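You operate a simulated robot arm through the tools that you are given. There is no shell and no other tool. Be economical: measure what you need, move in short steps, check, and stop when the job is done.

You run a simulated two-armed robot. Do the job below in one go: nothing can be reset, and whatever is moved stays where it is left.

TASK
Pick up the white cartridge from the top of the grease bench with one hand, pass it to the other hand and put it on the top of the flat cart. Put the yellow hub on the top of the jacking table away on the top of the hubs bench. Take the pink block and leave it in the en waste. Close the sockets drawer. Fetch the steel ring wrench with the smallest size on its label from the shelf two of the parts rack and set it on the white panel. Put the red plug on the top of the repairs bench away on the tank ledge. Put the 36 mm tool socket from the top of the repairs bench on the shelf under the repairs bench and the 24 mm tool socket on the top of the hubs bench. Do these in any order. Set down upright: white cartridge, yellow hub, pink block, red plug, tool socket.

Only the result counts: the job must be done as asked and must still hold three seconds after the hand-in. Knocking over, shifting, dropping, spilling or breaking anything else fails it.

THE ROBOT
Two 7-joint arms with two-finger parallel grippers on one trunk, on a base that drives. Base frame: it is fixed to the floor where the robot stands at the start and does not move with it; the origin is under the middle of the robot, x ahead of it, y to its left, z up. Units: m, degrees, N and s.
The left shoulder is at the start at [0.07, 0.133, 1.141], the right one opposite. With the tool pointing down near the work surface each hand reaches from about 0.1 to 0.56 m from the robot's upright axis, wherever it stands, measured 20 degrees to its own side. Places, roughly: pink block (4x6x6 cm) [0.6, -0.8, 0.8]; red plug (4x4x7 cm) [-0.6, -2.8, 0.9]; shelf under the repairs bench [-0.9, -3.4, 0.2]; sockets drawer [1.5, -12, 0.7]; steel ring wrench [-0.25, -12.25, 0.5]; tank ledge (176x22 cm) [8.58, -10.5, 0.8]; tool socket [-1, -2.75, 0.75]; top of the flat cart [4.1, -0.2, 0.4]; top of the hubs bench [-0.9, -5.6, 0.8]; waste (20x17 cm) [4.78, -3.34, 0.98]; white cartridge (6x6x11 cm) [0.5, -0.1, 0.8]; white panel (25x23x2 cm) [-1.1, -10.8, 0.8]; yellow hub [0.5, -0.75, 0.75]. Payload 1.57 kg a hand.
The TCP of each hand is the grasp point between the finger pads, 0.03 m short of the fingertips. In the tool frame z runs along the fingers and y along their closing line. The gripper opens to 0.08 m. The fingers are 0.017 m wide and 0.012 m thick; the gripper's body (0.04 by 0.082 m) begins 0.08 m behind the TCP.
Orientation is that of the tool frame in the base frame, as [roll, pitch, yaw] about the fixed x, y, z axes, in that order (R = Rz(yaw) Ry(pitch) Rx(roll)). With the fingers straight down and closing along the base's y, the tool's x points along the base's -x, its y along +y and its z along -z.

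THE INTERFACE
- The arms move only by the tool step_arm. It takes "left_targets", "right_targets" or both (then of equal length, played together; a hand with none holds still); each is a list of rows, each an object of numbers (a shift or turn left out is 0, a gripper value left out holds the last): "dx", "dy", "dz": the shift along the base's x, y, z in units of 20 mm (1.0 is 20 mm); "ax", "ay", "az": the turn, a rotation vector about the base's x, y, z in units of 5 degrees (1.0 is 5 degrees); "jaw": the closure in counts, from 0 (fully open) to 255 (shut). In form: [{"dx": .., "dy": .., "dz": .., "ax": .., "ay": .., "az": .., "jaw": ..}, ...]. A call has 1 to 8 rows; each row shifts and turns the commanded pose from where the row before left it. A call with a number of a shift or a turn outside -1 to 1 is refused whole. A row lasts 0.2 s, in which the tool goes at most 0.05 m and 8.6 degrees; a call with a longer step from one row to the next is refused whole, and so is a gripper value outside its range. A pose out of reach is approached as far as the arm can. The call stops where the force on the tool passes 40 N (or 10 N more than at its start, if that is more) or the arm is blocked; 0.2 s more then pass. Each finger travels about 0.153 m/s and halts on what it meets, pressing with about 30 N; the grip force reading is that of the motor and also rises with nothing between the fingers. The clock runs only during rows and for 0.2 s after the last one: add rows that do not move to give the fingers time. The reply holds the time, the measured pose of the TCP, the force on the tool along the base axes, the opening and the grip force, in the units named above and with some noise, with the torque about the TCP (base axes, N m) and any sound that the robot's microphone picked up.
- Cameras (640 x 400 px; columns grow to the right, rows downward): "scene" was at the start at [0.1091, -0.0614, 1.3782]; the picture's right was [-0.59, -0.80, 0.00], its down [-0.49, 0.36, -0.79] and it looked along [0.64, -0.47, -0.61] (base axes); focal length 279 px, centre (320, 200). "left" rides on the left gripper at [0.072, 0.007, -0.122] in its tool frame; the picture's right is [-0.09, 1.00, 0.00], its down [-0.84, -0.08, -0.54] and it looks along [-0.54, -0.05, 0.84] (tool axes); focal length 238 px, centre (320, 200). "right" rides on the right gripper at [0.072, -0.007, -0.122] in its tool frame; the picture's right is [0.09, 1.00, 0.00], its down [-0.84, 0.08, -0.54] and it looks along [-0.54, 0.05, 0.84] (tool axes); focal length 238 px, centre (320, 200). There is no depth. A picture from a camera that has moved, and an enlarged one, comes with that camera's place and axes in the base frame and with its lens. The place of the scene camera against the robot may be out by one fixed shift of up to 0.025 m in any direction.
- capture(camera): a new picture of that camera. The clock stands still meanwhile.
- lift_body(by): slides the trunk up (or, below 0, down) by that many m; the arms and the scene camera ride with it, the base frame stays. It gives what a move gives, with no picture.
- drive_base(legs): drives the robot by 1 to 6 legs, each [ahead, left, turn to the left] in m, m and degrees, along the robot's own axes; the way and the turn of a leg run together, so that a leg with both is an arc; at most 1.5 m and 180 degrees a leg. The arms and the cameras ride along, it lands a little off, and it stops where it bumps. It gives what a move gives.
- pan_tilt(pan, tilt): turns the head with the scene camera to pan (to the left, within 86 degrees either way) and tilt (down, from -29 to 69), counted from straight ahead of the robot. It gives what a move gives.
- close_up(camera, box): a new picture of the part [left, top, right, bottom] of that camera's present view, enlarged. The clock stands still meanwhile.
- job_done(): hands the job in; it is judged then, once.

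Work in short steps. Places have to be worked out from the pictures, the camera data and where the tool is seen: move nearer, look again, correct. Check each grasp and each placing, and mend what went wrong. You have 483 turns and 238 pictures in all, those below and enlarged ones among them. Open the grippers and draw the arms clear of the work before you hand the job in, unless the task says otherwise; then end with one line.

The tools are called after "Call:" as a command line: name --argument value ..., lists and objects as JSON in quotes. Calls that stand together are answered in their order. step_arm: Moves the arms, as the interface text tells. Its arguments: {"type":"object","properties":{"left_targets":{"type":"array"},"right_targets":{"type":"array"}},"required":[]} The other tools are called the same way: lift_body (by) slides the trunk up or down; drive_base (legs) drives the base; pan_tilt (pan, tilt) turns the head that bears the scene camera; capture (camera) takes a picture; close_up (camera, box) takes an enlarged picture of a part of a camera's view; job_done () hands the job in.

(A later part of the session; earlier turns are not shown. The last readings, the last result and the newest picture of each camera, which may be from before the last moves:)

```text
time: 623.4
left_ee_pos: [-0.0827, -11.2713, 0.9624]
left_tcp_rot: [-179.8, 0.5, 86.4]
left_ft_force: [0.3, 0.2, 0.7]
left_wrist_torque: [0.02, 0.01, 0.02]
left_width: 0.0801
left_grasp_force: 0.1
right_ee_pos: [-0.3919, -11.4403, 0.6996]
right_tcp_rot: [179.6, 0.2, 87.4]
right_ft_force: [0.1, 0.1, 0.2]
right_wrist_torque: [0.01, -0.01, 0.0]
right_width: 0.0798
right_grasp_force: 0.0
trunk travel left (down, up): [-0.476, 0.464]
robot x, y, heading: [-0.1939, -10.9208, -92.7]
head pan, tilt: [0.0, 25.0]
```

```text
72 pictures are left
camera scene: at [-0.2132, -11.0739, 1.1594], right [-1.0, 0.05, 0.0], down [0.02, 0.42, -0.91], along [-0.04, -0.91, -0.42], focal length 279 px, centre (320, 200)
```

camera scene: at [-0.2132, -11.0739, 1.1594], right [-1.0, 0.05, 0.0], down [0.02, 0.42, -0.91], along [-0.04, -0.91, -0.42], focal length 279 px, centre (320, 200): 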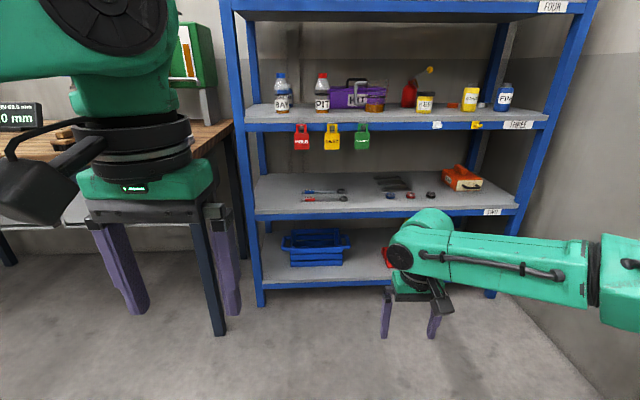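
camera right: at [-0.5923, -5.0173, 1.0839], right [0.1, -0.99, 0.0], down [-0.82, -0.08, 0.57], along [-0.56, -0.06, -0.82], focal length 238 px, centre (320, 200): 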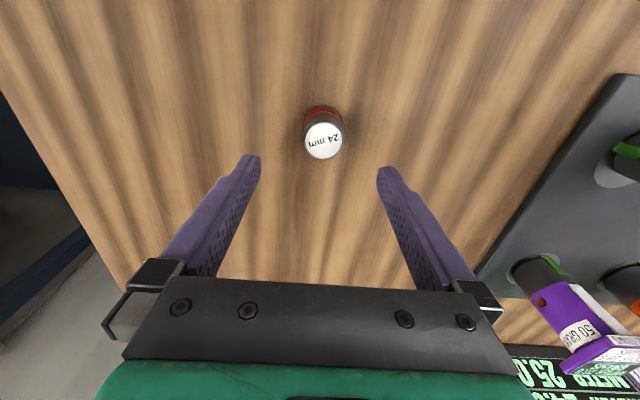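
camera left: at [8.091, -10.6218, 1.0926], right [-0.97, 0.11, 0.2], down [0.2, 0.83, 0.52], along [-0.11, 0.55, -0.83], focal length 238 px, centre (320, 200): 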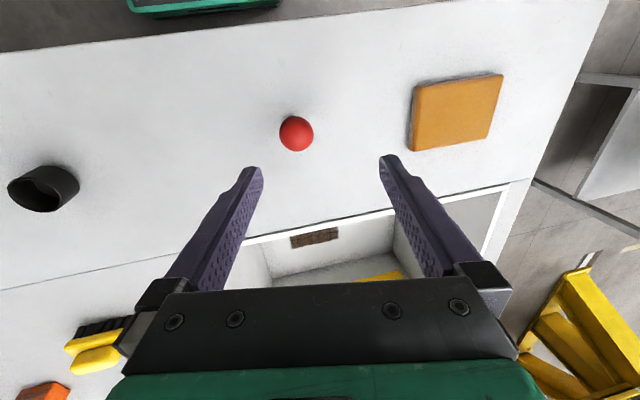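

Shelf TWO is visible with wrenches on it. Zooming.

Call:
close_up --camera "scene" --box '[255, 165, 415, 225]'

Call:
close_up --camera "scene" --box '[360, 160, 520, 225]'

```text
4.00 times, centred on (335, 195) of scene
camera zoom: at [-0.2132, -11.0739, 1.1594], right [-1.0, 0.05, 0.0], down [0.02, 0.42, -0.91], along [-0.04, -0.91, -0.42], focal length 1118 px, centre (260, 220)
```

zoom: 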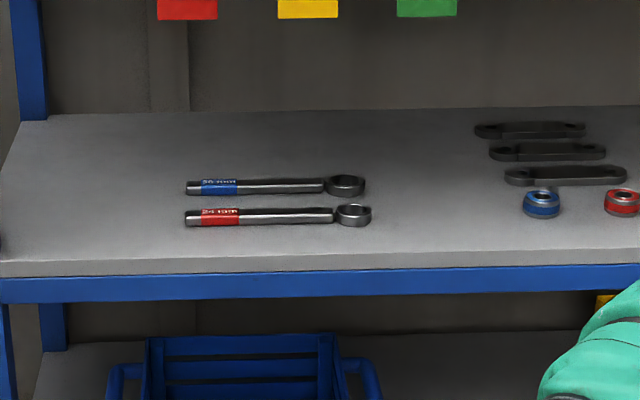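

```text
4.00 times, centred on (440, 192) of scene
camera zoom: at [-0.2132, -11.0739, 1.1594], right [-1.0, 0.05, 0.0], down [0.02, 0.42, -0.91], along [-0.04, -0.91, -0.42], focal length 1118 px, centre (-160, 230)
```

zoom: 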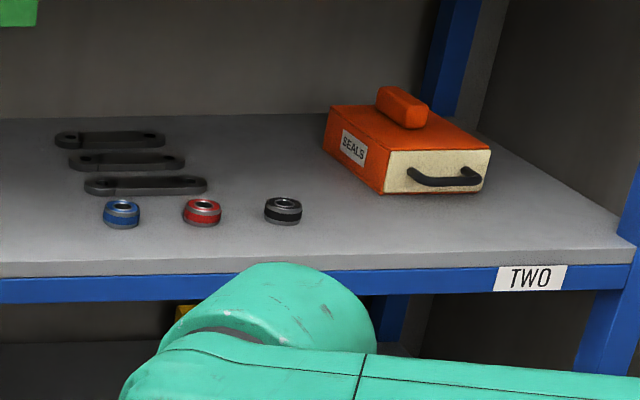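

Two ring wrenches; reading their labels closer.

Call:
close_up --camera "scene" --box '[298, 182, 352, 206]'

```text
11.85 times, centred on (325, 194) of scene
camera zoom: at [-0.2132, -11.0739, 1.1594], right [-1.0, 0.05, 0.0], down [0.02, 0.42, -0.91], along [-0.04, -0.91, -0.42], focal length 3311 px, centre (261, 271)
```

zoom: 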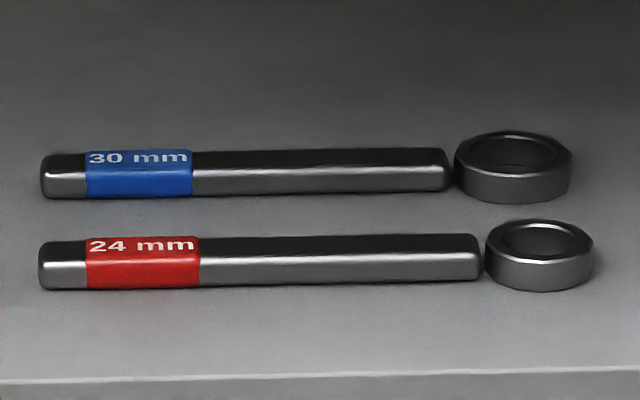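

The red one is 24 mm — the smallest. I'll triangulate its position with the right wrist camera.

Call:
capture --camera "right"

```text
68 pictures are left
camera right: at [-0.3964, -11.3677, 0.8222], right [1.0, 0.05, 0.0], down [0.04, -0.84, 0.54], along [0.03, -0.54, -0.84], focal length 238 px, centre (320, 200)
```

right: 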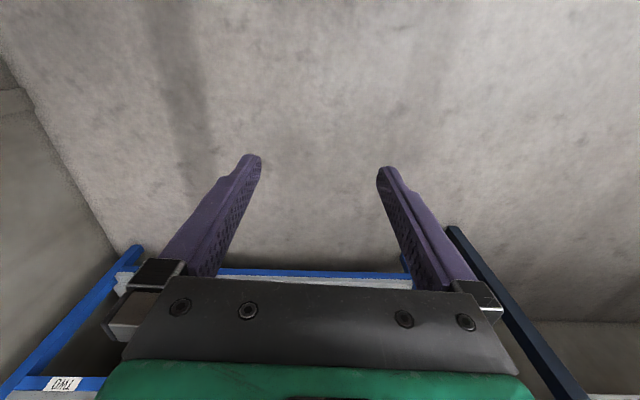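

Geometry: shelf TWO front edge y≈-12.31, surface z≈0.52; shelf THREE ≈0.94 with hanging tags; the 24 mm handle is at about (-0.27,-12.43). I yaw the right hand 90° so it closes across the handle, and retract the left hand.

Call:
step_arm --left_targets '[{"dy": 1, "dz": 1}, {"dy": 1, "dz": 1}, {"dy": 1, "dz": 1}, {"dy": 1, "dz": 1}, {"dy": 1, "dz": 1}, {"dy": 1, "dz": 1}, {"dy": 1, "dz": 1}, {}]' --right_targets '[{"az": 1}, {"az": 1}, {"az": 1}, {"az": 1}, {"az": 1}, {"az": 1}, {"az": 1}, {"az": 1}]'

Call:
step_arm --right_targets '[{"az": 1}, {"az": 1}, {"az": 1}, {"az": 1}, {"az": 1}, {"az": 1}, {"az": 1}, {"az": 1}]'

Call:
step_arm --right_targets '[{"az": 1, "dz": 1}, {"az": 0.5, "dz": 1}, {"dz": 1}, {"dz": 1}, {"dz": 1}, {"dz": 1}, {"dz": 1, "jaw": 60}, {}]'

Call:
drive_base --legs '[[0.6, 0, 2.7]]'

```text
time: 625.2
left_ee_pos: [-0.0964, -11.1665, 1.0559]
left_tcp_rot: [-179.9, 0.5, 86.5]
left_ft_force: [0.7, 0.3, -0.7]
left_wrist_torque: [-0.04, 0.0, -0.02]
left_width: 0.08
left_grasp_force: 0.1
left hand out of reach, approached as far as the arm can: row 5, 6, 7
right_ee_pos: [-0.3925, -11.4413, 0.6996]
right_tcp_rot: [179.7, 0.1, 127.5]
right_ft_force: [0.1, -0.8, -0.6]
right_wrist_torque: [-0.02, 0.02, -0.03]
right_width: 0.0799
right_grasp_force: 0.0
trunk travel left (down, up): [-0.476, 0.464]
robot x, y, heading: [-0.1933, -10.9205, -92.3]
head pan, tilt: [0.0, 25.0]
```

```text
time: 627.0
left_ee_pos: [-0.0968, -11.1665, 1.0568]
left_tcp_rot: [-179.8, 0.5, 86.4]
left_ft_force: [0.4, -0.1, 0.2]
left_wrist_torque: [-0.02, 0.01, 0.03]
left_width: 0.08
left_grasp_force: 0.1
right_ee_pos: [-0.3924, -11.4403, 0.6991]
right_tcp_rot: [179.7, 0.2, 167.5]
right_ft_force: [-0.2, 0.4, 0.5]
right_wrist_torque: [-0.01, 0.01, 0.02]
right_width: 0.0799
right_grasp_force: 0.1
trunk travel left (down, up): [-0.476, 0.464]
robot x, y, heading: [-0.1989, -10.9253, -92.8]
head pan, tilt: [0.0, 25.0]
```

```text
time: 628.8
left_ee_pos: [-0.0963, -11.1666, 1.0556]
left_tcp_rot: [-179.8, 0.7, 86.5]
left_ft_force: [-0.6, 0.3, -0.1]
left_wrist_torque: [0.02, 0.01, 0.0]
left_width: 0.0798
left_grasp_force: 0.1
right_ee_pos: [-0.3935, -11.4403, 0.8405]
right_tcp_rot: [179.7, 0.2, 174.8]
right_ft_force: [-0.1, -0.5, -0.4]
right_wrist_torque: [0.0, -0.01, 0.0]
right_width: 0.0613
right_grasp_force: 0.0
trunk travel left (down, up): [-0.476, 0.464]
robot x, y, heading: [-0.1962, -10.9271, -92.9]
head pan, tilt: [0.0, 25.0]
```

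```text
time: 632.2
left_ee_pos: [-0.0936, -11.7608, 1.0556]
left_tcp_rot: [-179.8, 0.7, 89.6]
left_ft_force: [-0.4, -0.3, 0.1]
left_wrist_torque: [-0.02, -0.01, 0.01]
left_width: 0.08
left_grasp_force: 0.0
right_ee_pos: [-0.3767, -12.0508, 0.8401]
right_tcp_rot: [179.7, 0.2, 178.0]
right_ft_force: [0.6, -0.4, 0.7]
right_wrist_torque: [0.0, -0.01, -0.01]
right_width: 0.0613
right_grasp_force: 0.1
trunk travel left (down, up): [-0.476, 0.464]
robot x, y, heading: [-0.2074, -11.5183, -89.4]
head pan, tilt: [0.0, 25.0]
```

Lowering the trunk to work between the shelves, then a closer look.

Call:
lift_body --by -0.19

Call:
capture --camera "scene"

Call:
capture --camera "right"

```text
time: 634.3
left_ee_pos: [-0.0947, -11.7603, 0.8646]
left_tcp_rot: [-179.8, 0.6, 89.7]
left_ft_force: [-0.2, -0.7, -0.5]
left_wrist_torque: [0.02, 0.04, 0.0]
left_width: 0.08
left_grasp_force: 0.0
right_ee_pos: [-0.3761, -12.0513, 0.6507]
right_tcp_rot: [179.7, 0.2, 178.1]
right_ft_force: [0.2, -0.1, 0.5]
right_wrist_torque: [0.02, 0.01, 0.02]
right_width: 0.0612
right_grasp_force: 0.0
trunk travel left (down, up): [-0.286, 0.654]
robot x, y, heading: [-0.2078, -11.5227, -89.6]
head pan, tilt: [0.0, 25.0]
```

```text
67 pictures are left
camera scene: at [-0.2171, -11.6737, 0.9694], right [-1.0, -0.01, 0.0], down [0.0, 0.42, -0.91], along [0.01, -0.91, -0.42], focal length 279 px, centre (320, 200)
```

scene: 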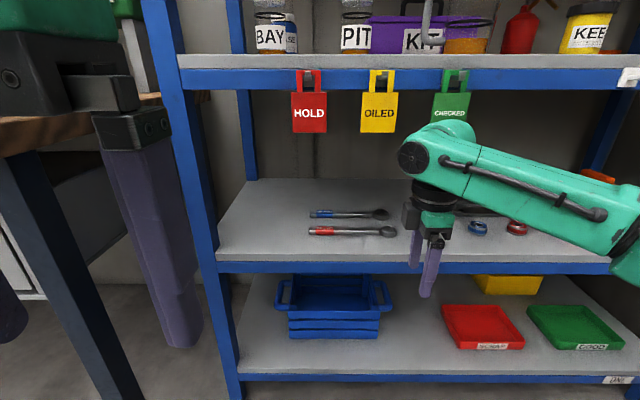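

```text
66 pictures are left
camera right: at [-0.449, -12.0552, 0.7734], right [-0.06, 1.0, 0.0], down [0.84, 0.05, 0.55], along [0.54, 0.04, -0.84], focal length 238 px, centre (320, 200)
```

right: 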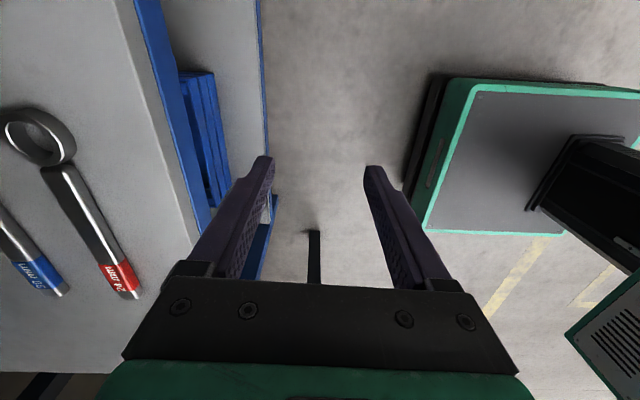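

Triangulated: handle centre (-0.28,-12.262,0.60), along x. With a vertical hand the wrist knuckle would strike the hanging tags, so I lean the hand sideways ~45° (wrist to the right) to lower it.

Call:
step_arm --right_targets '[{"ay": -1}, {"ay": -1}, {"ay": -1}, {"ay": -1}, {"ay": -1}, {"ay": -1}, {"ay": -1}, {"ay": -1}]'

Call:
step_arm --right_targets '[{"ay": -1}, {"ay": -1}, {}]'

Call:
capture --camera "scene"

```text
time: 636.1
left_ee_pos: [-0.0938, -11.7597, 0.8644]
left_tcp_rot: [-179.8, 0.6, 89.5]
left_ft_force: [-0.2, 0.4, 0.7]
left_wrist_torque: [0.0, 0.02, -0.01]
left_width: 0.0798
left_grasp_force: 0.0
right_ee_pos: [-0.3766, -12.0504, 0.6506]
right_tcp_rot: [178.1, 40.2, 177.5]
right_ft_force: [-0.3, 0.9, 0.8]
right_wrist_torque: [0.01, 0.0, 0.01]
right_width: 0.0611
right_grasp_force: 0.1
trunk travel left (down, up): [-0.286, 0.654]
robot x, y, heading: [-0.208, -11.5236, -89.3]
head pan, tilt: [0.0, 25.0]
```

```text
time: 636.9
left_ee_pos: [-0.0949, -11.7599, 0.8652]
left_tcp_rot: [-179.8, 0.6, 89.7]
left_ft_force: [-0.1, 0.3, -0.2]
left_wrist_torque: [-0.01, -0.01, 0.0]
left_width: 0.0802
left_grasp_force: 0.0
right_ee_pos: [-0.3756, -12.0508, 0.6511]
right_tcp_rot: [177.4, 50.2, 177.0]
right_ft_force: [1.4, -0.6, 0.2]
right_wrist_torque: [0.01, 0.0, 0.02]
right_width: 0.0613
right_grasp_force: 0.1
trunk travel left (down, up): [-0.286, 0.654]
robot x, y, heading: [-0.209, -11.5253, -89.5]
head pan, tilt: [0.0, 25.0]
```

```text
65 pictures are left
camera scene: at [-0.2171, -11.6737, 0.9694], right [-1.0, -0.01, 0.0], down [0.0, 0.42, -0.91], along [0.01, -0.91, -0.42], focal length 279 px, centre (320, 200)
```

scene: 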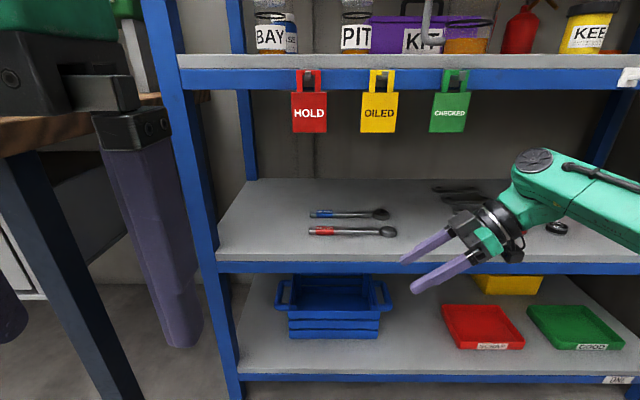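

The lean works, but clearance under the CHECKED tag is still thin and more lean would put the wrist camera into the shelf. I pull back 10 cm and roll the hand 180° about its own axis so the camera is on top, then lean further.

Call:
step_arm --right_targets '[{"dy": 1}, {"dy": 1}, {"dy": 1}, {"dy": 1}, {"dy": 1}, {"ax": 0.766, "az": -0.643}, {"ax": 0.766, "az": -0.643}, {"ax": 0.766, "az": -0.643}]'

Call:
step_arm --right_targets '[{"ax": 0.766, "az": -0.643}, {"ax": 0.766, "az": -0.643}, {"ax": 0.766, "az": -0.643}, {"ax": 0.766, "az": -0.643}, {"ax": 0.766, "az": -0.643}, {"ax": 0.766, "az": -0.643}, {"ax": 0.766, "az": -0.643}, {"ax": 0.766, "az": -0.643}]'

Call:
step_arm --right_targets '[{"ax": 0.766, "az": -0.643}, {"ax": 0.766, "az": -0.643}, {"ax": 0.766, "az": -0.643}, {"ax": 0.766, "az": -0.643}, {"ax": 0.766, "az": -0.643}, {"ax": 0.766, "az": -0.643}, {"ax": 0.766, "az": -0.643}, {"ax": 0.766, "az": -0.643}]'

Call:
step_arm --right_targets '[{"ax": 0.766, "az": -0.643}, {"ax": 0.766, "az": -0.643}, {"ax": 0.766, "az": -0.643}, {"ax": 0.766, "az": -0.643}, {"ax": 0.766, "az": -0.643}, {"ax": 0.766, "az": -0.643}, {"ax": 0.766, "az": -0.643}, {"ax": 0.766, "az": -0.643}]'

Call:
step_arm --right_targets '[{"ax": 0.766, "az": -0.643}, {"ax": 0.766, "az": -0.643}, {"ax": 0.766, "az": -0.643}, {"ax": 0.766, "az": -0.643}, {"ax": 0.766, "az": -0.643}, {"ax": 0.766, "az": -0.643}, {"ax": 0.766, "az": -0.643}, {"ax": 0.766, "az": -0.643}]'

```text
time: 638.7
left_ee_pos: [-0.0942, -11.7596, 0.865]
left_tcp_rot: [-179.7, 0.6, 89.6]
left_ft_force: [-0.3, -1.0, 0.5]
left_wrist_torque: [0.0, -0.04, 0.01]
left_width: 0.08
left_grasp_force: 0.1
right_ee_pos: [-0.3762, -11.9503, 0.6502]
right_tcp_rot: [160.4, 47.3, 154.5]
right_ft_force: [-0.1, 0.0, 1.3]
right_wrist_torque: [-0.01, 0.01, -0.05]
right_width: 0.0614
right_grasp_force: 0.1
trunk travel left (down, up): [-0.286, 0.654]
robot x, y, heading: [-0.2091, -11.5195, -89.4]
head pan, tilt: [0.0, 25.0]
```

```text
time: 640.5
left_ee_pos: [-0.0951, -11.7599, 0.8652]
left_tcp_rot: [-179.9, 0.6, 89.6]
left_ft_force: [0.1, 0.1, -0.7]
left_wrist_torque: [0.04, -0.03, 0.0]
left_width: 0.0799
left_grasp_force: 0.0
right_ee_pos: [-0.3763, -11.9499, 0.6491]
right_tcp_rot: [134.7, 24.8, 112.4]
right_ft_force: [1.1, 0.1, 0.0]
right_wrist_torque: [0.01, -0.04, 0.01]
right_width: 0.0611
right_grasp_force: 0.1
trunk travel left (down, up): [-0.286, 0.654]
robot x, y, heading: [-0.2104, -11.5226, -89.4]
head pan, tilt: [0.0, 25.0]
```

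```text
time: 642.3
left_ee_pos: [-0.0938, -11.7617, 0.865]
left_tcp_rot: [-179.8, 0.6, 89.7]
left_ft_force: [-0.2, -0.4, 0.2]
left_wrist_torque: [0.02, 0.0, -0.02]
left_width: 0.0801
left_grasp_force: 0.0
right_ee_pos: [-0.3765, -11.9508, 0.65]
right_tcp_rot: [129.9, -5.1, 85.4]
right_ft_force: [0.2, -0.8, -0.1]
right_wrist_torque: [-0.04, -0.01, 0.02]
right_width: 0.0612
right_grasp_force: 0.1
trunk travel left (down, up): [-0.286, 0.654]
robot x, y, heading: [-0.2096, -11.5182, -89.3]
head pan, tilt: [0.0, 25.0]
```

```text
time: 644.1
left_ee_pos: [-0.0941, -11.7598, 0.866]
left_tcp_rot: [-179.8, 0.6, 89.6]
left_ft_force: [-0.2, -0.3, 0.0]
left_wrist_torque: [0.0, -0.03, 0.01]
left_width: 0.0798
left_grasp_force: 0.1
right_ee_pos: [-0.3765, -11.9498, 0.6498]
right_tcp_rot: [140.6, -33.9, 55.4]
right_ft_force: [-0.5, -0.2, 0.5]
right_wrist_torque: [0.01, 0.0, 0.0]
right_width: 0.061
right_grasp_force: 0.0
trunk travel left (down, up): [-0.286, 0.654]
robot x, y, heading: [-0.2053, -11.5233, -89.6]
head pan, tilt: [0.0, 25.0]
```

```text
time: 645.9
left_ee_pos: [-0.0956, -11.7605, 0.8639]
left_tcp_rot: [-179.8, 0.6, 89.6]
left_ft_force: [0.9, -0.3, -0.7]
left_wrist_torque: [0.0, 0.01, 0.0]
left_width: 0.0802
left_grasp_force: 0.1
right_ee_pos: [-0.3767, -11.9507, 0.6508]
right_tcp_rot: [176.1, -49.8, 4.8]
right_ft_force: [-0.8, 0.0, 0.6]
right_wrist_torque: [-0.05, 0.03, 0.0]
right_width: 0.0611
right_grasp_force: 0.0
trunk travel left (down, up): [-0.286, 0.654]
robot x, y, heading: [-0.2031, -11.5229, -89.4]
head pan, tilt: [0.0, 25.0]
```

Roll done. Trimming the roll and leaning to ~65°, then a check view.

Call:
step_arm --right_targets '[{"ax": 0.65, "az": -0.55}, {"ay": -1}, {"ay": -1}, {"ay": -1}, {}]'

Call:
drive_base --legs '[[0.15, 0, -0.5]]'

Call:
capture --camera "scene"

Call:
capture --camera "right"

```text
time: 647.1
left_ee_pos: [-0.0935, -11.7607, 0.8664]
left_tcp_rot: [-179.8, 0.5, 89.6]
left_ft_force: [-0.1, 0.4, 0.0]
left_wrist_torque: [0.02, -0.01, -0.01]
left_width: 0.0799
left_grasp_force: 0.1
right_ee_pos: [-0.3757, -11.9501, 0.6515]
right_tcp_rot: [-178.1, -64.9, -2.5]
right_ft_force: [-0.4, 0.0, -0.3]
right_wrist_torque: [-0.02, 0.01, -0.01]
right_width: 0.061
right_grasp_force: 0.0
trunk travel left (down, up): [-0.286, 0.654]
robot x, y, heading: [-0.2057, -11.5223, -89.5]
head pan, tilt: [0.0, 25.0]
```

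```text
time: 648.5
left_ee_pos: [-0.0968, -11.9124, 0.8656]
left_tcp_rot: [-179.8, 0.5, 89.1]
left_ft_force: [-0.3, -0.6, -0.7]
left_wrist_torque: [0.01, 0.03, -0.02]
left_width: 0.0805
left_grasp_force: 0.0
right_ee_pos: [-0.3797, -12.0998, 0.6511]
right_tcp_rot: [-177.9, -65.0, -3.2]
right_ft_force: [0.5, -0.9, 0.3]
right_wrist_torque: [0.01, 0.0, 0.03]
right_width: 0.0614
right_grasp_force: 0.0
trunk travel left (down, up): [-0.286, 0.654]
robot x, y, heading: [-0.2102, -11.6728, -90.2]
head pan, tilt: [0.0, 25.0]
```

```text
64 pictures are left
camera scene: at [-0.2183, -11.8246, 0.9693], right [-1.0, 0.0, 0.0], down [0.0, 0.42, -0.91], along [0.0, -0.91, -0.42], focal length 279 px, centre (320, 200)
```

scene: 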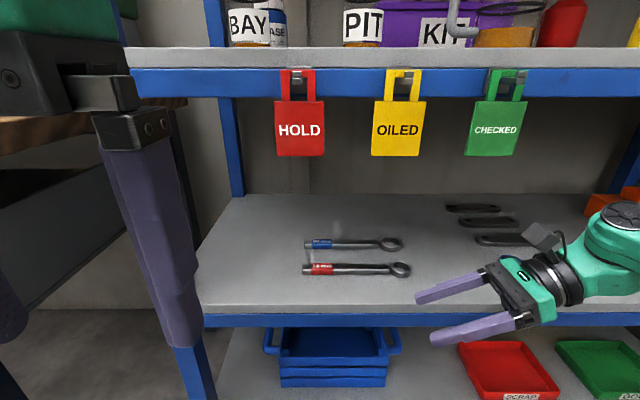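

```text
63 pictures are left
camera right: at [-0.4605, -12.0929, 0.7683], right [0.02, -1.0, 0.07], down [-0.85, -0.05, -0.53], along [0.53, -0.05, -0.85], focal length 238 px, centre (320, 200)
```

right: 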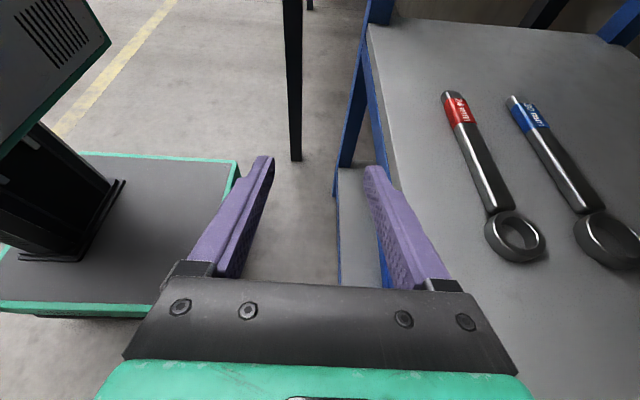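

Now clearly below the tags. Handle centre confirmed (-0.29,-12.257). Driving 0.157 m in at safe height, then sliding +x over the handle.

Call:
drive_base --legs '[[0.155, 0, 0.3]]'

Call:
step_arm --right_targets '[{"dx": 1}, {"dx": 1}, {"dx": 1}, {"dx": 1}, {}]'

Call:
capture --camera "right"

Call:
capture --camera "scene"

```text
time: 649.9
left_ee_pos: [-0.095, -12.0663, 0.8647]
left_tcp_rot: [-179.9, 0.6, 89.3]
left_ft_force: [0.2, 0.3, 0.3]
left_wrist_torque: [0.03, 0.04, -0.03]
left_width: 0.0799
left_grasp_force: 0.1
right_ee_pos: [-0.3781, -12.2549, 0.6496]
right_tcp_rot: [-177.9, -64.9, -2.9]
right_ft_force: [0.7, -0.4, -0.4]
right_wrist_torque: [0.02, -0.02, 0.0]
right_width: 0.0612
right_grasp_force: 0.1
trunk travel left (down, up): [-0.286, 0.654]
robot x, y, heading: [-0.2082, -11.8253, -90.1]
head pan, tilt: [0.0, 25.0]
```

```text
time: 651.1
left_ee_pos: [-0.0955, -12.0657, 0.8646]
left_tcp_rot: [-179.9, 0.6, 89.3]
left_ft_force: [0.0, -0.2, -0.3]
left_wrist_torque: [0.01, -0.02, 0.01]
left_width: 0.0801
left_grasp_force: 0.0
right_ee_pos: [-0.2981, -12.2545, 0.6498]
right_tcp_rot: [-177.9, -64.8, -2.7]
right_ft_force: [0.2, -1.2, -0.1]
right_wrist_torque: [-0.02, 0.02, -0.04]
right_width: 0.0611
right_grasp_force: 0.0
trunk travel left (down, up): [-0.286, 0.654]
robot x, y, heading: [-0.2064, -11.8246, -90.1]
head pan, tilt: [0.0, 25.0]
```

```text
62 pictures are left
camera right: at [-0.3783, -12.2474, 0.768], right [0.02, -1.0, 0.07], down [-0.85, -0.05, -0.53], along [0.53, -0.05, -0.85], focal length 238 px, centre (320, 200)
```

right: 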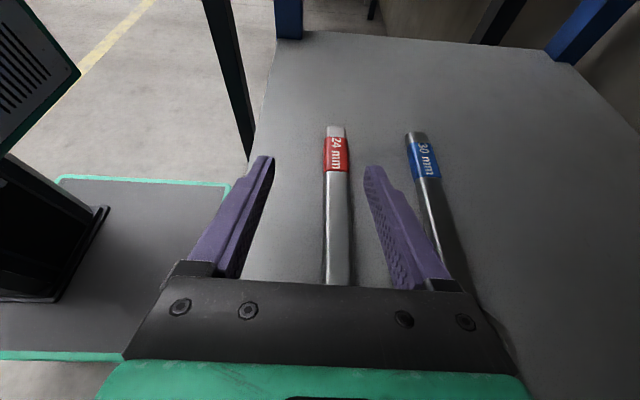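

```text
61 pictures are left
camera scene: at [-0.2176, -11.9777, 0.9694], right [-1.0, 0.0, 0.0], down [0.0, 0.42, -0.91], along [0.0, -0.91, -0.42], focal length 279 px, centre (320, 200)
```

scene: 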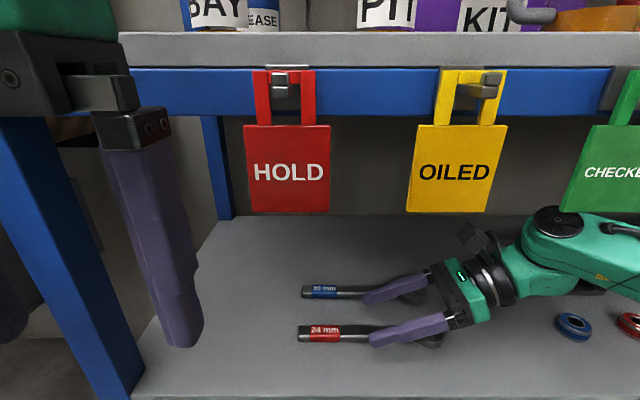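

Handle lies ~1.2 cm toward −y of my centre line. Shifting and lowering gently with force guard.

Call:
step_arm --right_targets '[{"dy": -0.65}, {"dz": -0.5}, {"dz": -0.5}, {"dz": -0.4}, {"dz": -0.3}, {"dz": -0.2}]'

Call:
capture --camera "right"

```text
time: 652.5
left_ee_pos: [-0.0947, -12.0659, 0.8647]
left_tcp_rot: [-179.7, 0.6, 89.3]
left_ft_force: [-0.4, 1.0, 0.0]
left_wrist_torque: [-0.01, -0.02, -0.01]
left_width: 0.08
left_grasp_force: 0.0
right_ee_pos: [-0.2994, -12.2665, 0.6135]
right_tcp_rot: [-177.9, -64.9, -2.7]
right_ft_force: [0.8, 0.2, -0.3]
right_wrist_torque: [0.0, 0.05, 0.03]
right_width: 0.0611
right_grasp_force: 0.1
trunk travel left (down, up): [-0.286, 0.654]
robot x, y, heading: [-0.2104, -11.8255, -90.0]
head pan, tilt: [0.0, 25.0]
```

```text
60 pictures are left
camera right: at [-0.3789, -12.2602, 0.7303], right [0.02, -1.0, 0.07], down [-0.85, -0.05, -0.53], along [0.53, -0.05, -0.85], focal length 238 px, centre (320, 200)
```

right: 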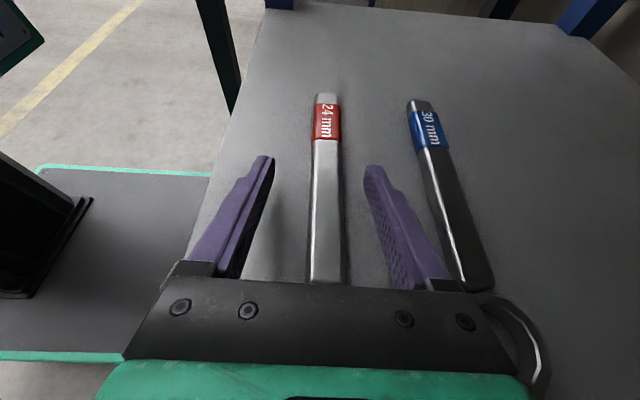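

The handle appears slightly lower than thought (top ≈0.595). Lowering ~1.3 cm more under guard.

Call:
step_arm --right_targets '[{"dz": -0.25}, {"dz": -0.2}, {"dz": -0.15}, {"dz": -0.1}, {}]'

```text
time: 653.7
left_ee_pos: [-0.0951, -12.0628, 0.8659]
left_tcp_rot: [-179.8, 0.7, 89.3]
left_ft_force: [0.2, 0.4, 0.9]
left_wrist_torque: [0.01, 0.01, -0.01]
left_width: 0.0799
left_grasp_force: 0.0
right_ee_pos: [-0.298, -12.2676, 0.6004]
right_tcp_rot: [-178.8, -65.0, -2.3]
right_ft_force: [-4.0, -0.9, 17.2]
right_wrist_torque: [-0.57, -0.32, -0.21]
right_width: 0.0617
right_grasp_force: 0.6
trunk travel left (down, up): [-0.286, 0.654]
robot x, y, heading: [-0.207, -11.824, -89.8]
head pan, tilt: [0.0, 25.0]
```

Fingertips touch the shelf. Easing up 2 mm and closing.

Call:
step_arm --right_targets '[{"dz": 0.15}, {"jaw": 120}, {"jaw": 180}, {"jaw": 255}, {}, {}]'

Call:
step_arm --right_targets '[{"dz": 0.4}, {"dz": 0.4}, {"dz": 0.4}, {}]'

Call:
capture --camera "right"

Call:
capture --camera "scene"

```text
time: 655.1
left_ee_pos: [-0.0938, -12.0652, 0.8662]
left_tcp_rot: [-179.7, 0.6, 89.3]
left_ft_force: [0.3, 0.4, 0.2]
left_wrist_torque: [-0.04, -0.02, 0.01]
left_width: 0.0801
left_grasp_force: 0.0
right_ee_pos: [-0.2968, -12.2648, 0.6008]
right_tcp_rot: [-177.8, -64.8, -3.0]
right_ft_force: [0.8, 1.8, 0.0]
right_wrist_torque: [-0.03, -0.06, 0.05]
right_width: 0.0233
right_grasp_force: 30.1
trunk travel left (down, up): [-0.286, 0.654]
robot x, y, heading: [-0.2056, -11.8298, -89.8]
head pan, tilt: [0.0, 25.0]
```

```text
time: 656.1
left_ee_pos: [-0.0958, -12.0653, 0.8653]
left_tcp_rot: [-179.7, 0.5, 89.2]
left_ft_force: [-0.1, 0.9, 0.0]
left_wrist_torque: [-0.02, -0.01, -0.02]
left_width: 0.0801
left_grasp_force: 0.0
right_ee_pos: [-0.2987, -12.2662, 0.6256]
right_tcp_rot: [-177.9, -64.9, -2.9]
right_ft_force: [0.3, 0.0, -3.1]
right_wrist_torque: [-0.01, 0.01, 0.02]
right_width: 0.0238
right_grasp_force: 29.9
trunk travel left (down, up): [-0.286, 0.654]
robot x, y, heading: [-0.2064, -11.8272, -89.9]
head pan, tilt: [0.0, 25.0]
```

```text
59 pictures are left
camera right: at [-0.3786, -12.2607, 0.7436], right [0.02, -1.0, 0.07], down [-0.85, -0.05, -0.53], along [0.53, -0.05, -0.85], focal length 238 px, centre (320, 200)
```

right: 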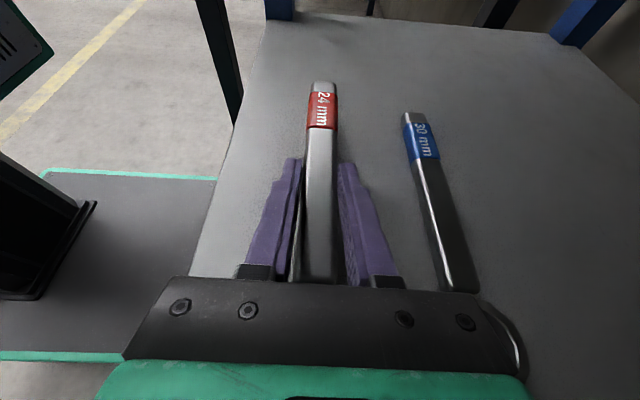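

```text
58 pictures are left
camera scene: at [-0.2176, -11.9781, 0.9693], right [-1.0, 0.0, 0.0], down [0.0, 0.42, -0.91], along [0.0, -0.91, -0.42], focal length 279 px, centre (320, 200)
```

scene: 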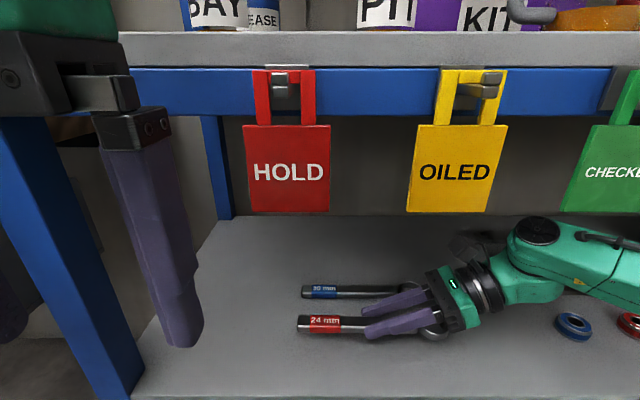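

Wrench lifted. Backing straight out of the rack.

Call:
drive_base --legs '[[-0.6, 0, 0]]'

Call:
capture --camera "scene"

```text
time: 659.5
left_ee_pos: [-0.0969, -11.4644, 0.8659]
left_tcp_rot: [-179.8, 0.7, 89.4]
left_ft_force: [0.4, -1.0, 0.3]
left_wrist_torque: [-0.06, 0.0, -0.01]
left_width: 0.08
left_grasp_force: 0.1
right_ee_pos: [-0.2997, -11.6689, 0.6255]
right_tcp_rot: [-178.0, -64.9, -2.7]
right_ft_force: [0.6, 0.5, -3.1]
right_wrist_torque: [-0.02, 0.02, 0.0]
right_width: 0.0231
right_grasp_force: 30.2
trunk travel left (down, up): [-0.286, 0.654]
robot x, y, heading: [-0.2084, -11.2251, -89.6]
head pan, tilt: [0.0, 25.0]
```

```text
57 pictures are left
camera scene: at [-0.2194, -11.3786, 0.9694], right [-1.0, 0.0, 0.0], down [0.0, 0.42, -0.91], along [0.0, -0.91, -0.42], focal length 279 px, centre (320, 200)
```

scene: 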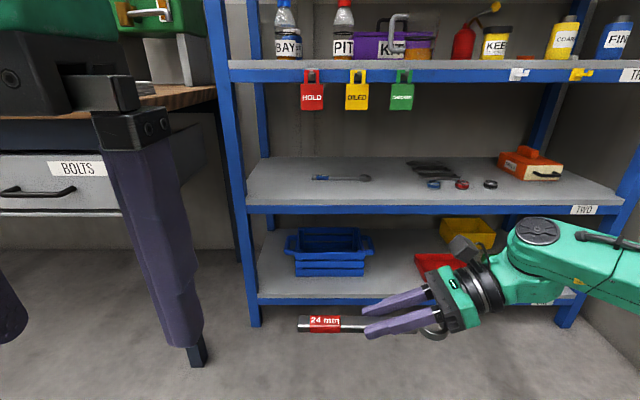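

Raising the trunk, backing to y≈-10.8 and turning to face the panel table.

Call:
lift_body --by 0.4

Call:
drive_base --legs '[[-0.35, 0.2, 0], [0, 0, -90]]'

Call:
pan_tilt --pan 0 --tilt 35

Call:
capture --camera "scene"

```text
time: 663.3
left_ee_pos: [-0.0967, -11.4656, 1.2647]
left_tcp_rot: [-179.8, 0.5, 89.4]
left_ft_force: [-0.2, 0.5, 0.4]
left_wrist_torque: [0.01, 0.01, -0.01]
left_width: 0.0801
left_grasp_force: 0.1
right_ee_pos: [-0.2996, -11.6681, 1.0258]
right_tcp_rot: [-178.0, -65.0, -2.7]
right_ft_force: [-0.2, 0.5, -3.0]
right_wrist_torque: [-0.01, 0.02, -0.03]
right_width: 0.0235
right_grasp_force: 30.1
trunk travel left (down, up): [-0.686, 0.254]
robot x, y, heading: [-0.2072, -11.228, -89.8]
head pan, tilt: [0.0, 25.0]
```

```text
time: 669.6
left_ee_pos: [-0.2502, -10.9897, 1.2651]
left_tcp_rot: [-179.7, 0.5, 0.7]
left_ft_force: [0.6, -0.3, 0.5]
left_wrist_torque: [0.01, -0.01, -0.01]
left_width: 0.0802
left_grasp_force: 0.1
right_ee_pos: [-0.457, -10.7923, 1.0249]
right_tcp_rot: [-178.0, -64.7, -91.5]
right_ft_force: [0.0, -0.3, -2.6]
right_wrist_torque: [0.02, -0.01, -0.01]
right_width: 0.0235
right_grasp_force: 30.5
trunk travel left (down, up): [-0.686, 0.254]
robot x, y, heading: [-0.0117, -10.8721, -178.3]
head pan, tilt: [0.0, 25.0]
```

```text
time: 670.3
left_ee_pos: [-0.2497, -10.9895, 1.2654]
left_tcp_rot: [-179.8, 0.5, 0.8]
left_ft_force: [-0.2, -0.5, -0.3]
left_wrist_torque: [-0.02, 0.02, -0.03]
left_width: 0.08
left_grasp_force: 0.0
right_ee_pos: [-0.4584, -10.7915, 1.0247]
right_tcp_rot: [-178.0, -64.8, -91.5]
right_ft_force: [-0.5, 0.0, -2.3]
right_wrist_torque: [0.03, 0.01, 0.0]
right_width: 0.0235
right_grasp_force: 29.7
trunk travel left (down, up): [-0.686, 0.254]
robot x, y, heading: [-0.0152, -10.8718, -178.5]
head pan, tilt: [0.0, 35.0]
```

```text
56 pictures are left
camera scene: at [-0.1625, -10.8851, 1.3536], right [-0.03, 1.0, 0.0], down [0.57, 0.02, -0.82], along [-0.82, -0.02, -0.57], focal length 279 px, centre (320, 200)
```

scene: 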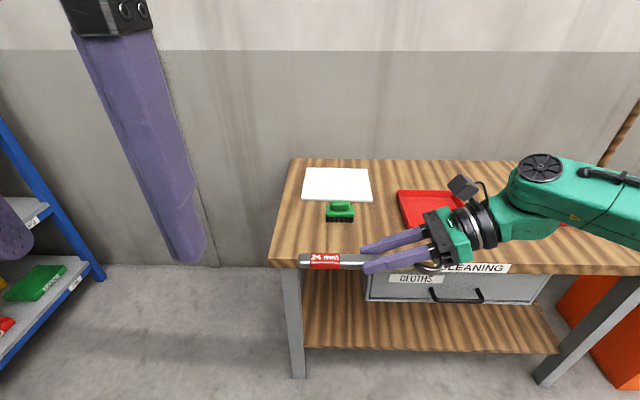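

The white panel is at about (-1.00,-10.84) with a green brush in front of it. I can lay the wrench (along y) on its near half. Driving in at height.

Call:
drive_base --legs '[[0.38, -0.05, -1.5]]'

Call:
pan_tilt --pan 0 --tilt 50

Call:
capture --camera "scene"

```text
time: 672.7
left_ee_pos: [-0.6311, -10.9361, 1.266]
left_tcp_rot: [-179.8, 0.7, -1.0]
left_ft_force: [-0.7, 0.2, 0.6]
left_wrist_torque: [-0.06, 0.01, 0.0]
left_width: 0.08
left_grasp_force: 0.0
right_ee_pos: [-0.8341, -10.7321, 1.0253]
right_tcp_rot: [-178.1, -64.9, -93.0]
right_ft_force: [-0.6, -0.7, -3.2]
right_wrist_torque: [0.03, -0.01, -0.03]
right_width: 0.0235
right_grasp_force: 30.4
trunk travel left (down, up): [-0.686, 0.254]
robot x, y, heading: [-0.3918, -10.8241, 179.8]
head pan, tilt: [0.0, 35.0]
```

```text
time: 673.5
left_ee_pos: [-0.6327, -10.9364, 1.265]
left_tcp_rot: [-179.8, 0.4, -1.0]
left_ft_force: [0.1, 0.4, 0.3]
left_wrist_torque: [-0.01, 0.01, 0.04]
left_width: 0.08
left_grasp_force: 0.0
right_ee_pos: [-0.8327, -10.7323, 1.0244]
right_tcp_rot: [-177.9, -64.8, -93.0]
right_ft_force: [-0.3, 0.0, -2.4]
right_wrist_torque: [0.03, 0.01, 0.01]
right_width: 0.0233
right_grasp_force: 29.8
trunk travel left (down, up): [-0.686, 0.254]
robot x, y, heading: [-0.3913, -10.8247, 180.2]
head pan, tilt: [0.0, 50.0]
```

```text
55 pictures are left
camera scene: at [-0.5307, -10.8349, 1.3318], right [0.0, 1.0, 0.0], down [0.77, 0.0, -0.64], along [-0.64, 0.0, -0.77], focal length 279 px, centre (320, 200)
```

scene: 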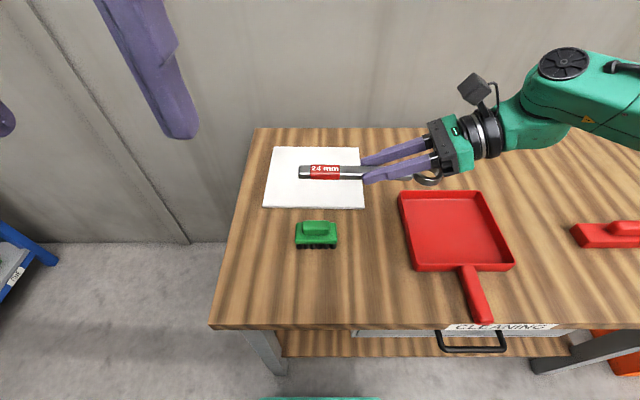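

Refined: panel top z≈0.80, x −0.925…−1.15, centre y≈-10.86. Moving in 7.5 cm and extending the hand to x≈-0.97 over it.

Call:
drive_base --legs '[[0.075, 0.0, 0]]'

Call:
step_arm --right_targets '[{"dy": -1}, {"dy": -1}, {"dy": -1}, {"dy": -1}, {"dy": -1}, {"dy": -1}, {"dy": -0.4}, {}]'

Call:
lift_body --by -0.13

Call:
step_arm --right_targets '[{"dx": -1}, {"dx": -1}, {"dx": -1}, {"dx": -0.3}, {}]'

Call:
capture --camera "scene"

```text
time: 674.5
left_ee_pos: [-0.7042, -10.9352, 1.2659]
left_tcp_rot: [-179.8, 0.7, -1.1]
left_ft_force: [0.7, -0.8, 0.8]
left_wrist_torque: [-0.01, 0.01, -0.02]
left_width: 0.08
left_grasp_force: 0.0
right_ee_pos: [-0.9049, -10.7329, 1.0251]
right_tcp_rot: [-178.1, -64.8, -92.8]
right_ft_force: [0.2, 0.1, -2.9]
right_wrist_torque: [0.01, -0.01, -0.02]
right_width: 0.0236
right_grasp_force: 30.0
trunk travel left (down, up): [-0.686, 0.254]
robot x, y, heading: [-0.4655, -10.8287, 179.7]
head pan, tilt: [0.0, 50.0]
```

```text
time: 676.3
left_ee_pos: [-0.7075, -10.936, 1.2662]
left_tcp_rot: [-179.7, 0.5, -1.0]
left_ft_force: [-0.2, -0.2, -0.2]
left_wrist_torque: [-0.03, 0.0, 0.0]
left_width: 0.08
left_grasp_force: 0.2
right_ee_pos: [-0.9076, -10.8597, 1.0259]
right_tcp_rot: [-177.8, -64.8, -93.2]
right_ft_force: [-0.5, 0.3, -3.7]
right_wrist_torque: [0.02, 0.01, 0.0]
right_width: 0.0235
right_grasp_force: 29.7
trunk travel left (down, up): [-0.686, 0.254]
robot x, y, heading: [-0.4707, -10.8276, 179.7]
head pan, tilt: [0.0, 50.0]
```

```text
time: 677.9
left_ee_pos: [-0.7064, -10.9359, 1.1358]
left_tcp_rot: [-179.8, 0.7, -1.0]
left_ft_force: [0.5, 0.3, 0.1]
left_wrist_torque: [-0.03, 0.01, 0.01]
left_width: 0.0796
left_grasp_force: 0.1
right_ee_pos: [-0.9064, -10.8604, 0.8948]
right_tcp_rot: [-178.0, -64.9, -93.1]
right_ft_force: [0.2, -0.4, -3.8]
right_wrist_torque: [0.05, 0.01, -0.01]
right_width: 0.0238
right_grasp_force: 30.2
trunk travel left (down, up): [-0.556, 0.384]
robot x, y, heading: [-0.4638, -10.8262, 179.9]
head pan, tilt: [0.0, 50.0]
```

```text
time: 679.1
left_ee_pos: [-0.7074, -10.936, 1.1348]
left_tcp_rot: [-179.8, 0.6, -0.9]
left_ft_force: [-0.5, 0.6, -1.0]
left_wrist_torque: [0.02, -0.01, -0.01]
left_width: 0.0801
left_grasp_force: 0.0
right_ee_pos: [-0.9617, -10.859, 0.9073]
right_tcp_rot: [-178.3, -64.5, -92.9]
right_ft_force: [0.1, 0.4, -2.8]
right_wrist_torque: [0.08, 0.0, -0.02]
right_width: 0.0233
right_grasp_force: 29.9
right hand out of reach, approached as far as the arm can: row 3, 4
trunk travel left (down, up): [-0.556, 0.384]
robot x, y, heading: [-0.4699, -10.8241, 179.8]
head pan, tilt: [0.0, 50.0]
```

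```text
54 pictures are left
camera scene: at [-0.6046, -10.835, 1.2018], right [0.0, 1.0, 0.0], down [0.77, 0.0, -0.64], along [-0.64, 0.0, -0.77], focal length 279 px, centre (320, 200)
```

scene: 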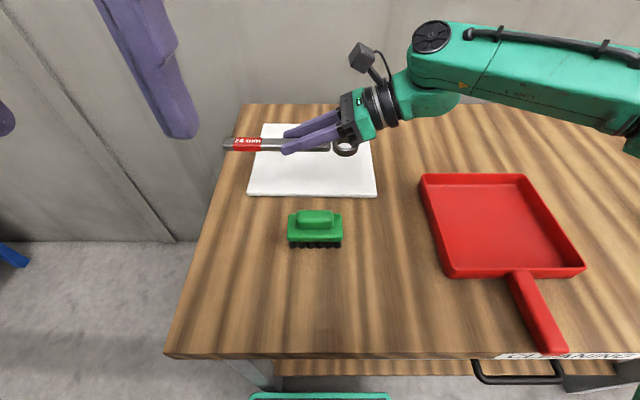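

The wrench needs +3.5 cm in y to be centred on the panel, and slightly further in. Shifting, creeping 2 cm forward, then lowering the trunk.

Call:
step_arm --right_targets '[{"dy": 1}, {"dy": 0.75}, {}]'

Call:
drive_base --legs '[[0.02, 0.0, 0]]'

Call:
lift_body --by -0.06

Call:
capture --camera "scene"

Call:
capture --camera "right"

```text
time: 679.9
left_ee_pos: [-0.7069, -10.9357, 1.1352]
left_tcp_rot: [-179.8, 0.6, -1.0]
left_ft_force: [-0.1, 0.7, 0.4]
left_wrist_torque: [0.02, 0.0, 0.01]
left_width: 0.0803
left_grasp_force: 0.0
right_ee_pos: [-0.959, -10.8227, 0.9068]
right_tcp_rot: [-178.0, -64.8, -93.0]
right_ft_force: [0.2, -0.2, -3.2]
right_wrist_torque: [0.04, 0.01, 0.0]
right_width: 0.0235
right_grasp_force: 30.1
trunk travel left (down, up): [-0.556, 0.384]
robot x, y, heading: [-0.4684, -10.8257, 179.7]
head pan, tilt: [0.0, 50.0]
```

```text
time: 680.8
left_ee_pos: [-0.7218, -10.9363, 1.1341]
left_tcp_rot: [-179.7, 0.5, -0.7]
left_ft_force: [0.0, 0.3, 0.4]
left_wrist_torque: [0.03, -0.03, 0.02]
left_width: 0.0801
left_grasp_force: 0.0
right_ee_pos: [-0.9752, -10.8256, 0.9069]
right_tcp_rot: [-177.7, -64.8, -93.1]
right_ft_force: [-0.7, -0.9, -4.0]
right_wrist_torque: [0.03, 0.0, 0.05]
right_width: 0.0235
right_grasp_force: 29.9
trunk travel left (down, up): [-0.556, 0.384]
robot x, y, heading: [-0.48, -10.8262, -180.0]
head pan, tilt: [0.0, 50.0]
stopped in leg 1: the robot was blocked; the commanded pose is now the measured one
```

```text
time: 681.8
left_ee_pos: [-0.72, -10.9364, 1.0765]
left_tcp_rot: [-179.8, 0.7, -0.8]
left_ft_force: [0.1, -0.1, -0.1]
left_wrist_torque: [-0.02, -0.02, 0.01]
left_width: 0.08
left_grasp_force: 0.0
right_ee_pos: [-0.9732, -10.8258, 0.8477]
right_tcp_rot: [-178.1, -64.6, -92.8]
right_ft_force: [-0.1, 0.3, -2.7]
right_wrist_torque: [0.04, -0.01, -0.01]
right_width: 0.0237
right_grasp_force: 29.9
trunk travel left (down, up): [-0.496, 0.444]
robot x, y, heading: [-0.4854, -10.8237, -179.8]
head pan, tilt: [0.0, 50.0]
```

```text
53 pictures are left
camera scene: at [-0.6184, -10.8344, 1.1418], right [0.0, 1.0, 0.0], down [0.77, 0.0, -0.64], along [-0.64, 0.0, -0.77], focal length 279 px, centre (320, 200)
```

scene: 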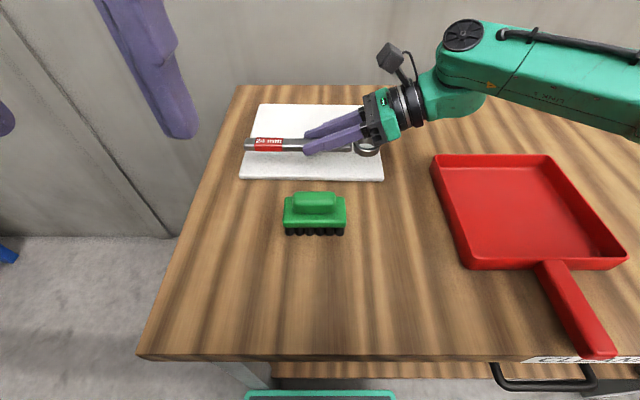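

```text
52 pictures are left
camera right: at [-0.9676, -10.7452, 0.9658], right [-1.0, -0.02, 0.07], down [-0.05, 0.85, -0.53], along [-0.05, -0.53, -0.85], focal length 238 px, centre (320, 200)
```

right: 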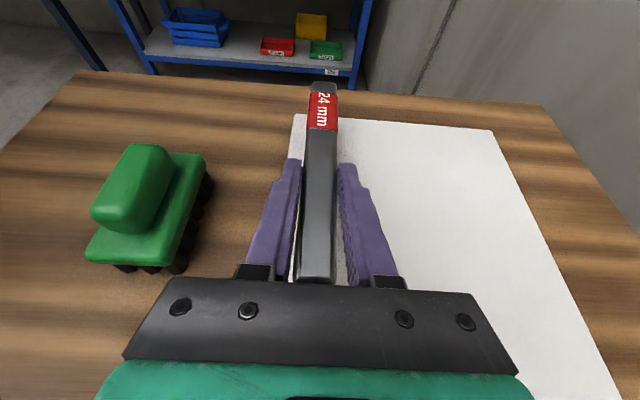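

The base touched something at the last 5 mm (stopped). By the wrist view the panel spans x −0.948…−1.16, y −10.945…−10.70. I try reaching 2 cm further and shift +2 cm in y.

Call:
step_arm --right_targets '[{"dy": 0.9}, {"dx": -0.5}, {"dx": -0.5}, {}]'

```text
time: 682.8
left_ee_pos: [-0.7214, -10.9364, 1.0755]
left_tcp_rot: [-179.8, 0.6, -0.6]
left_ft_force: [0.0, 0.7, 0.1]
left_wrist_torque: [0.01, 0.0, 0.02]
left_width: 0.08
left_grasp_force: 0.0
right_ee_pos: [-0.9858, -10.8068, 0.8549]
right_tcp_rot: [-178.2, -64.3, -92.8]
right_ft_force: [0.5, 0.0, -3.4]
right_wrist_torque: [0.03, -0.02, 0.01]
right_width: 0.0237
right_grasp_force: 29.6
right hand out of reach, approached as far as the arm can: row 3
trunk travel left (down, up): [-0.496, 0.444]
robot x, y, heading: [-0.4857, -10.8257, -180.0]
head pan, tilt: [0.0, 50.0]
```

At x −0.986 the whole wrench fits on the panel. Lowering.

Call:
lift_body --by -0.022

Call:
lift_body --by -0.008

Call:
capture --camera "right"

```text
time: 683.5
left_ee_pos: [-0.7207, -10.9366, 1.0535]
left_tcp_rot: [-179.9, 0.6, -0.7]
left_ft_force: [0.3, 0.0, -1.2]
left_wrist_torque: [0.0, 0.0, -0.02]
left_width: 0.0804
left_grasp_force: 0.0
right_ee_pos: [-0.9836, -10.8083, 0.8314]
right_tcp_rot: [-178.4, -64.4, -92.6]
right_ft_force: [-0.2, -0.1, -3.3]
right_wrist_torque: [0.03, 0.01, -0.01]
right_width: 0.0235
right_grasp_force: 30.1
trunk travel left (down, up): [-0.474, 0.466]
robot x, y, heading: [-0.4811, -10.8232, -180.0]
head pan, tilt: [0.0, 50.0]
```

```text
time: 684.1
left_ee_pos: [-0.7198, -10.9355, 1.0459]
left_tcp_rot: [-179.8, 0.6, -0.8]
left_ft_force: [0.3, -0.4, -1.4]
left_wrist_torque: [-0.01, 0.04, 0.02]
left_width: 0.0804
left_grasp_force: 0.0
right_ee_pos: [-0.985, -10.8066, 0.8245]
right_tcp_rot: [-178.2, -64.4, -92.7]
right_ft_force: [-0.5, 0.1, -2.4]
right_wrist_torque: [0.06, 0.02, 0.0]
right_width: 0.0237
right_grasp_force: 30.3
trunk travel left (down, up): [-0.466, 0.474]
robot x, y, heading: [-0.4801, -10.8237, -179.9]
head pan, tilt: [0.0, 50.0]
```

```text
51 pictures are left
camera right: at [-0.9789, -10.728, 0.9427], right [-1.0, -0.02, 0.07], down [-0.05, 0.85, -0.52], along [-0.05, -0.52, -0.85], focal length 238 px, centre (320, 200)
```

right: 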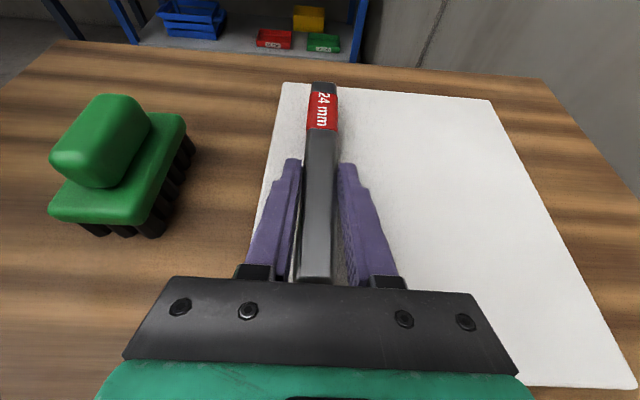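

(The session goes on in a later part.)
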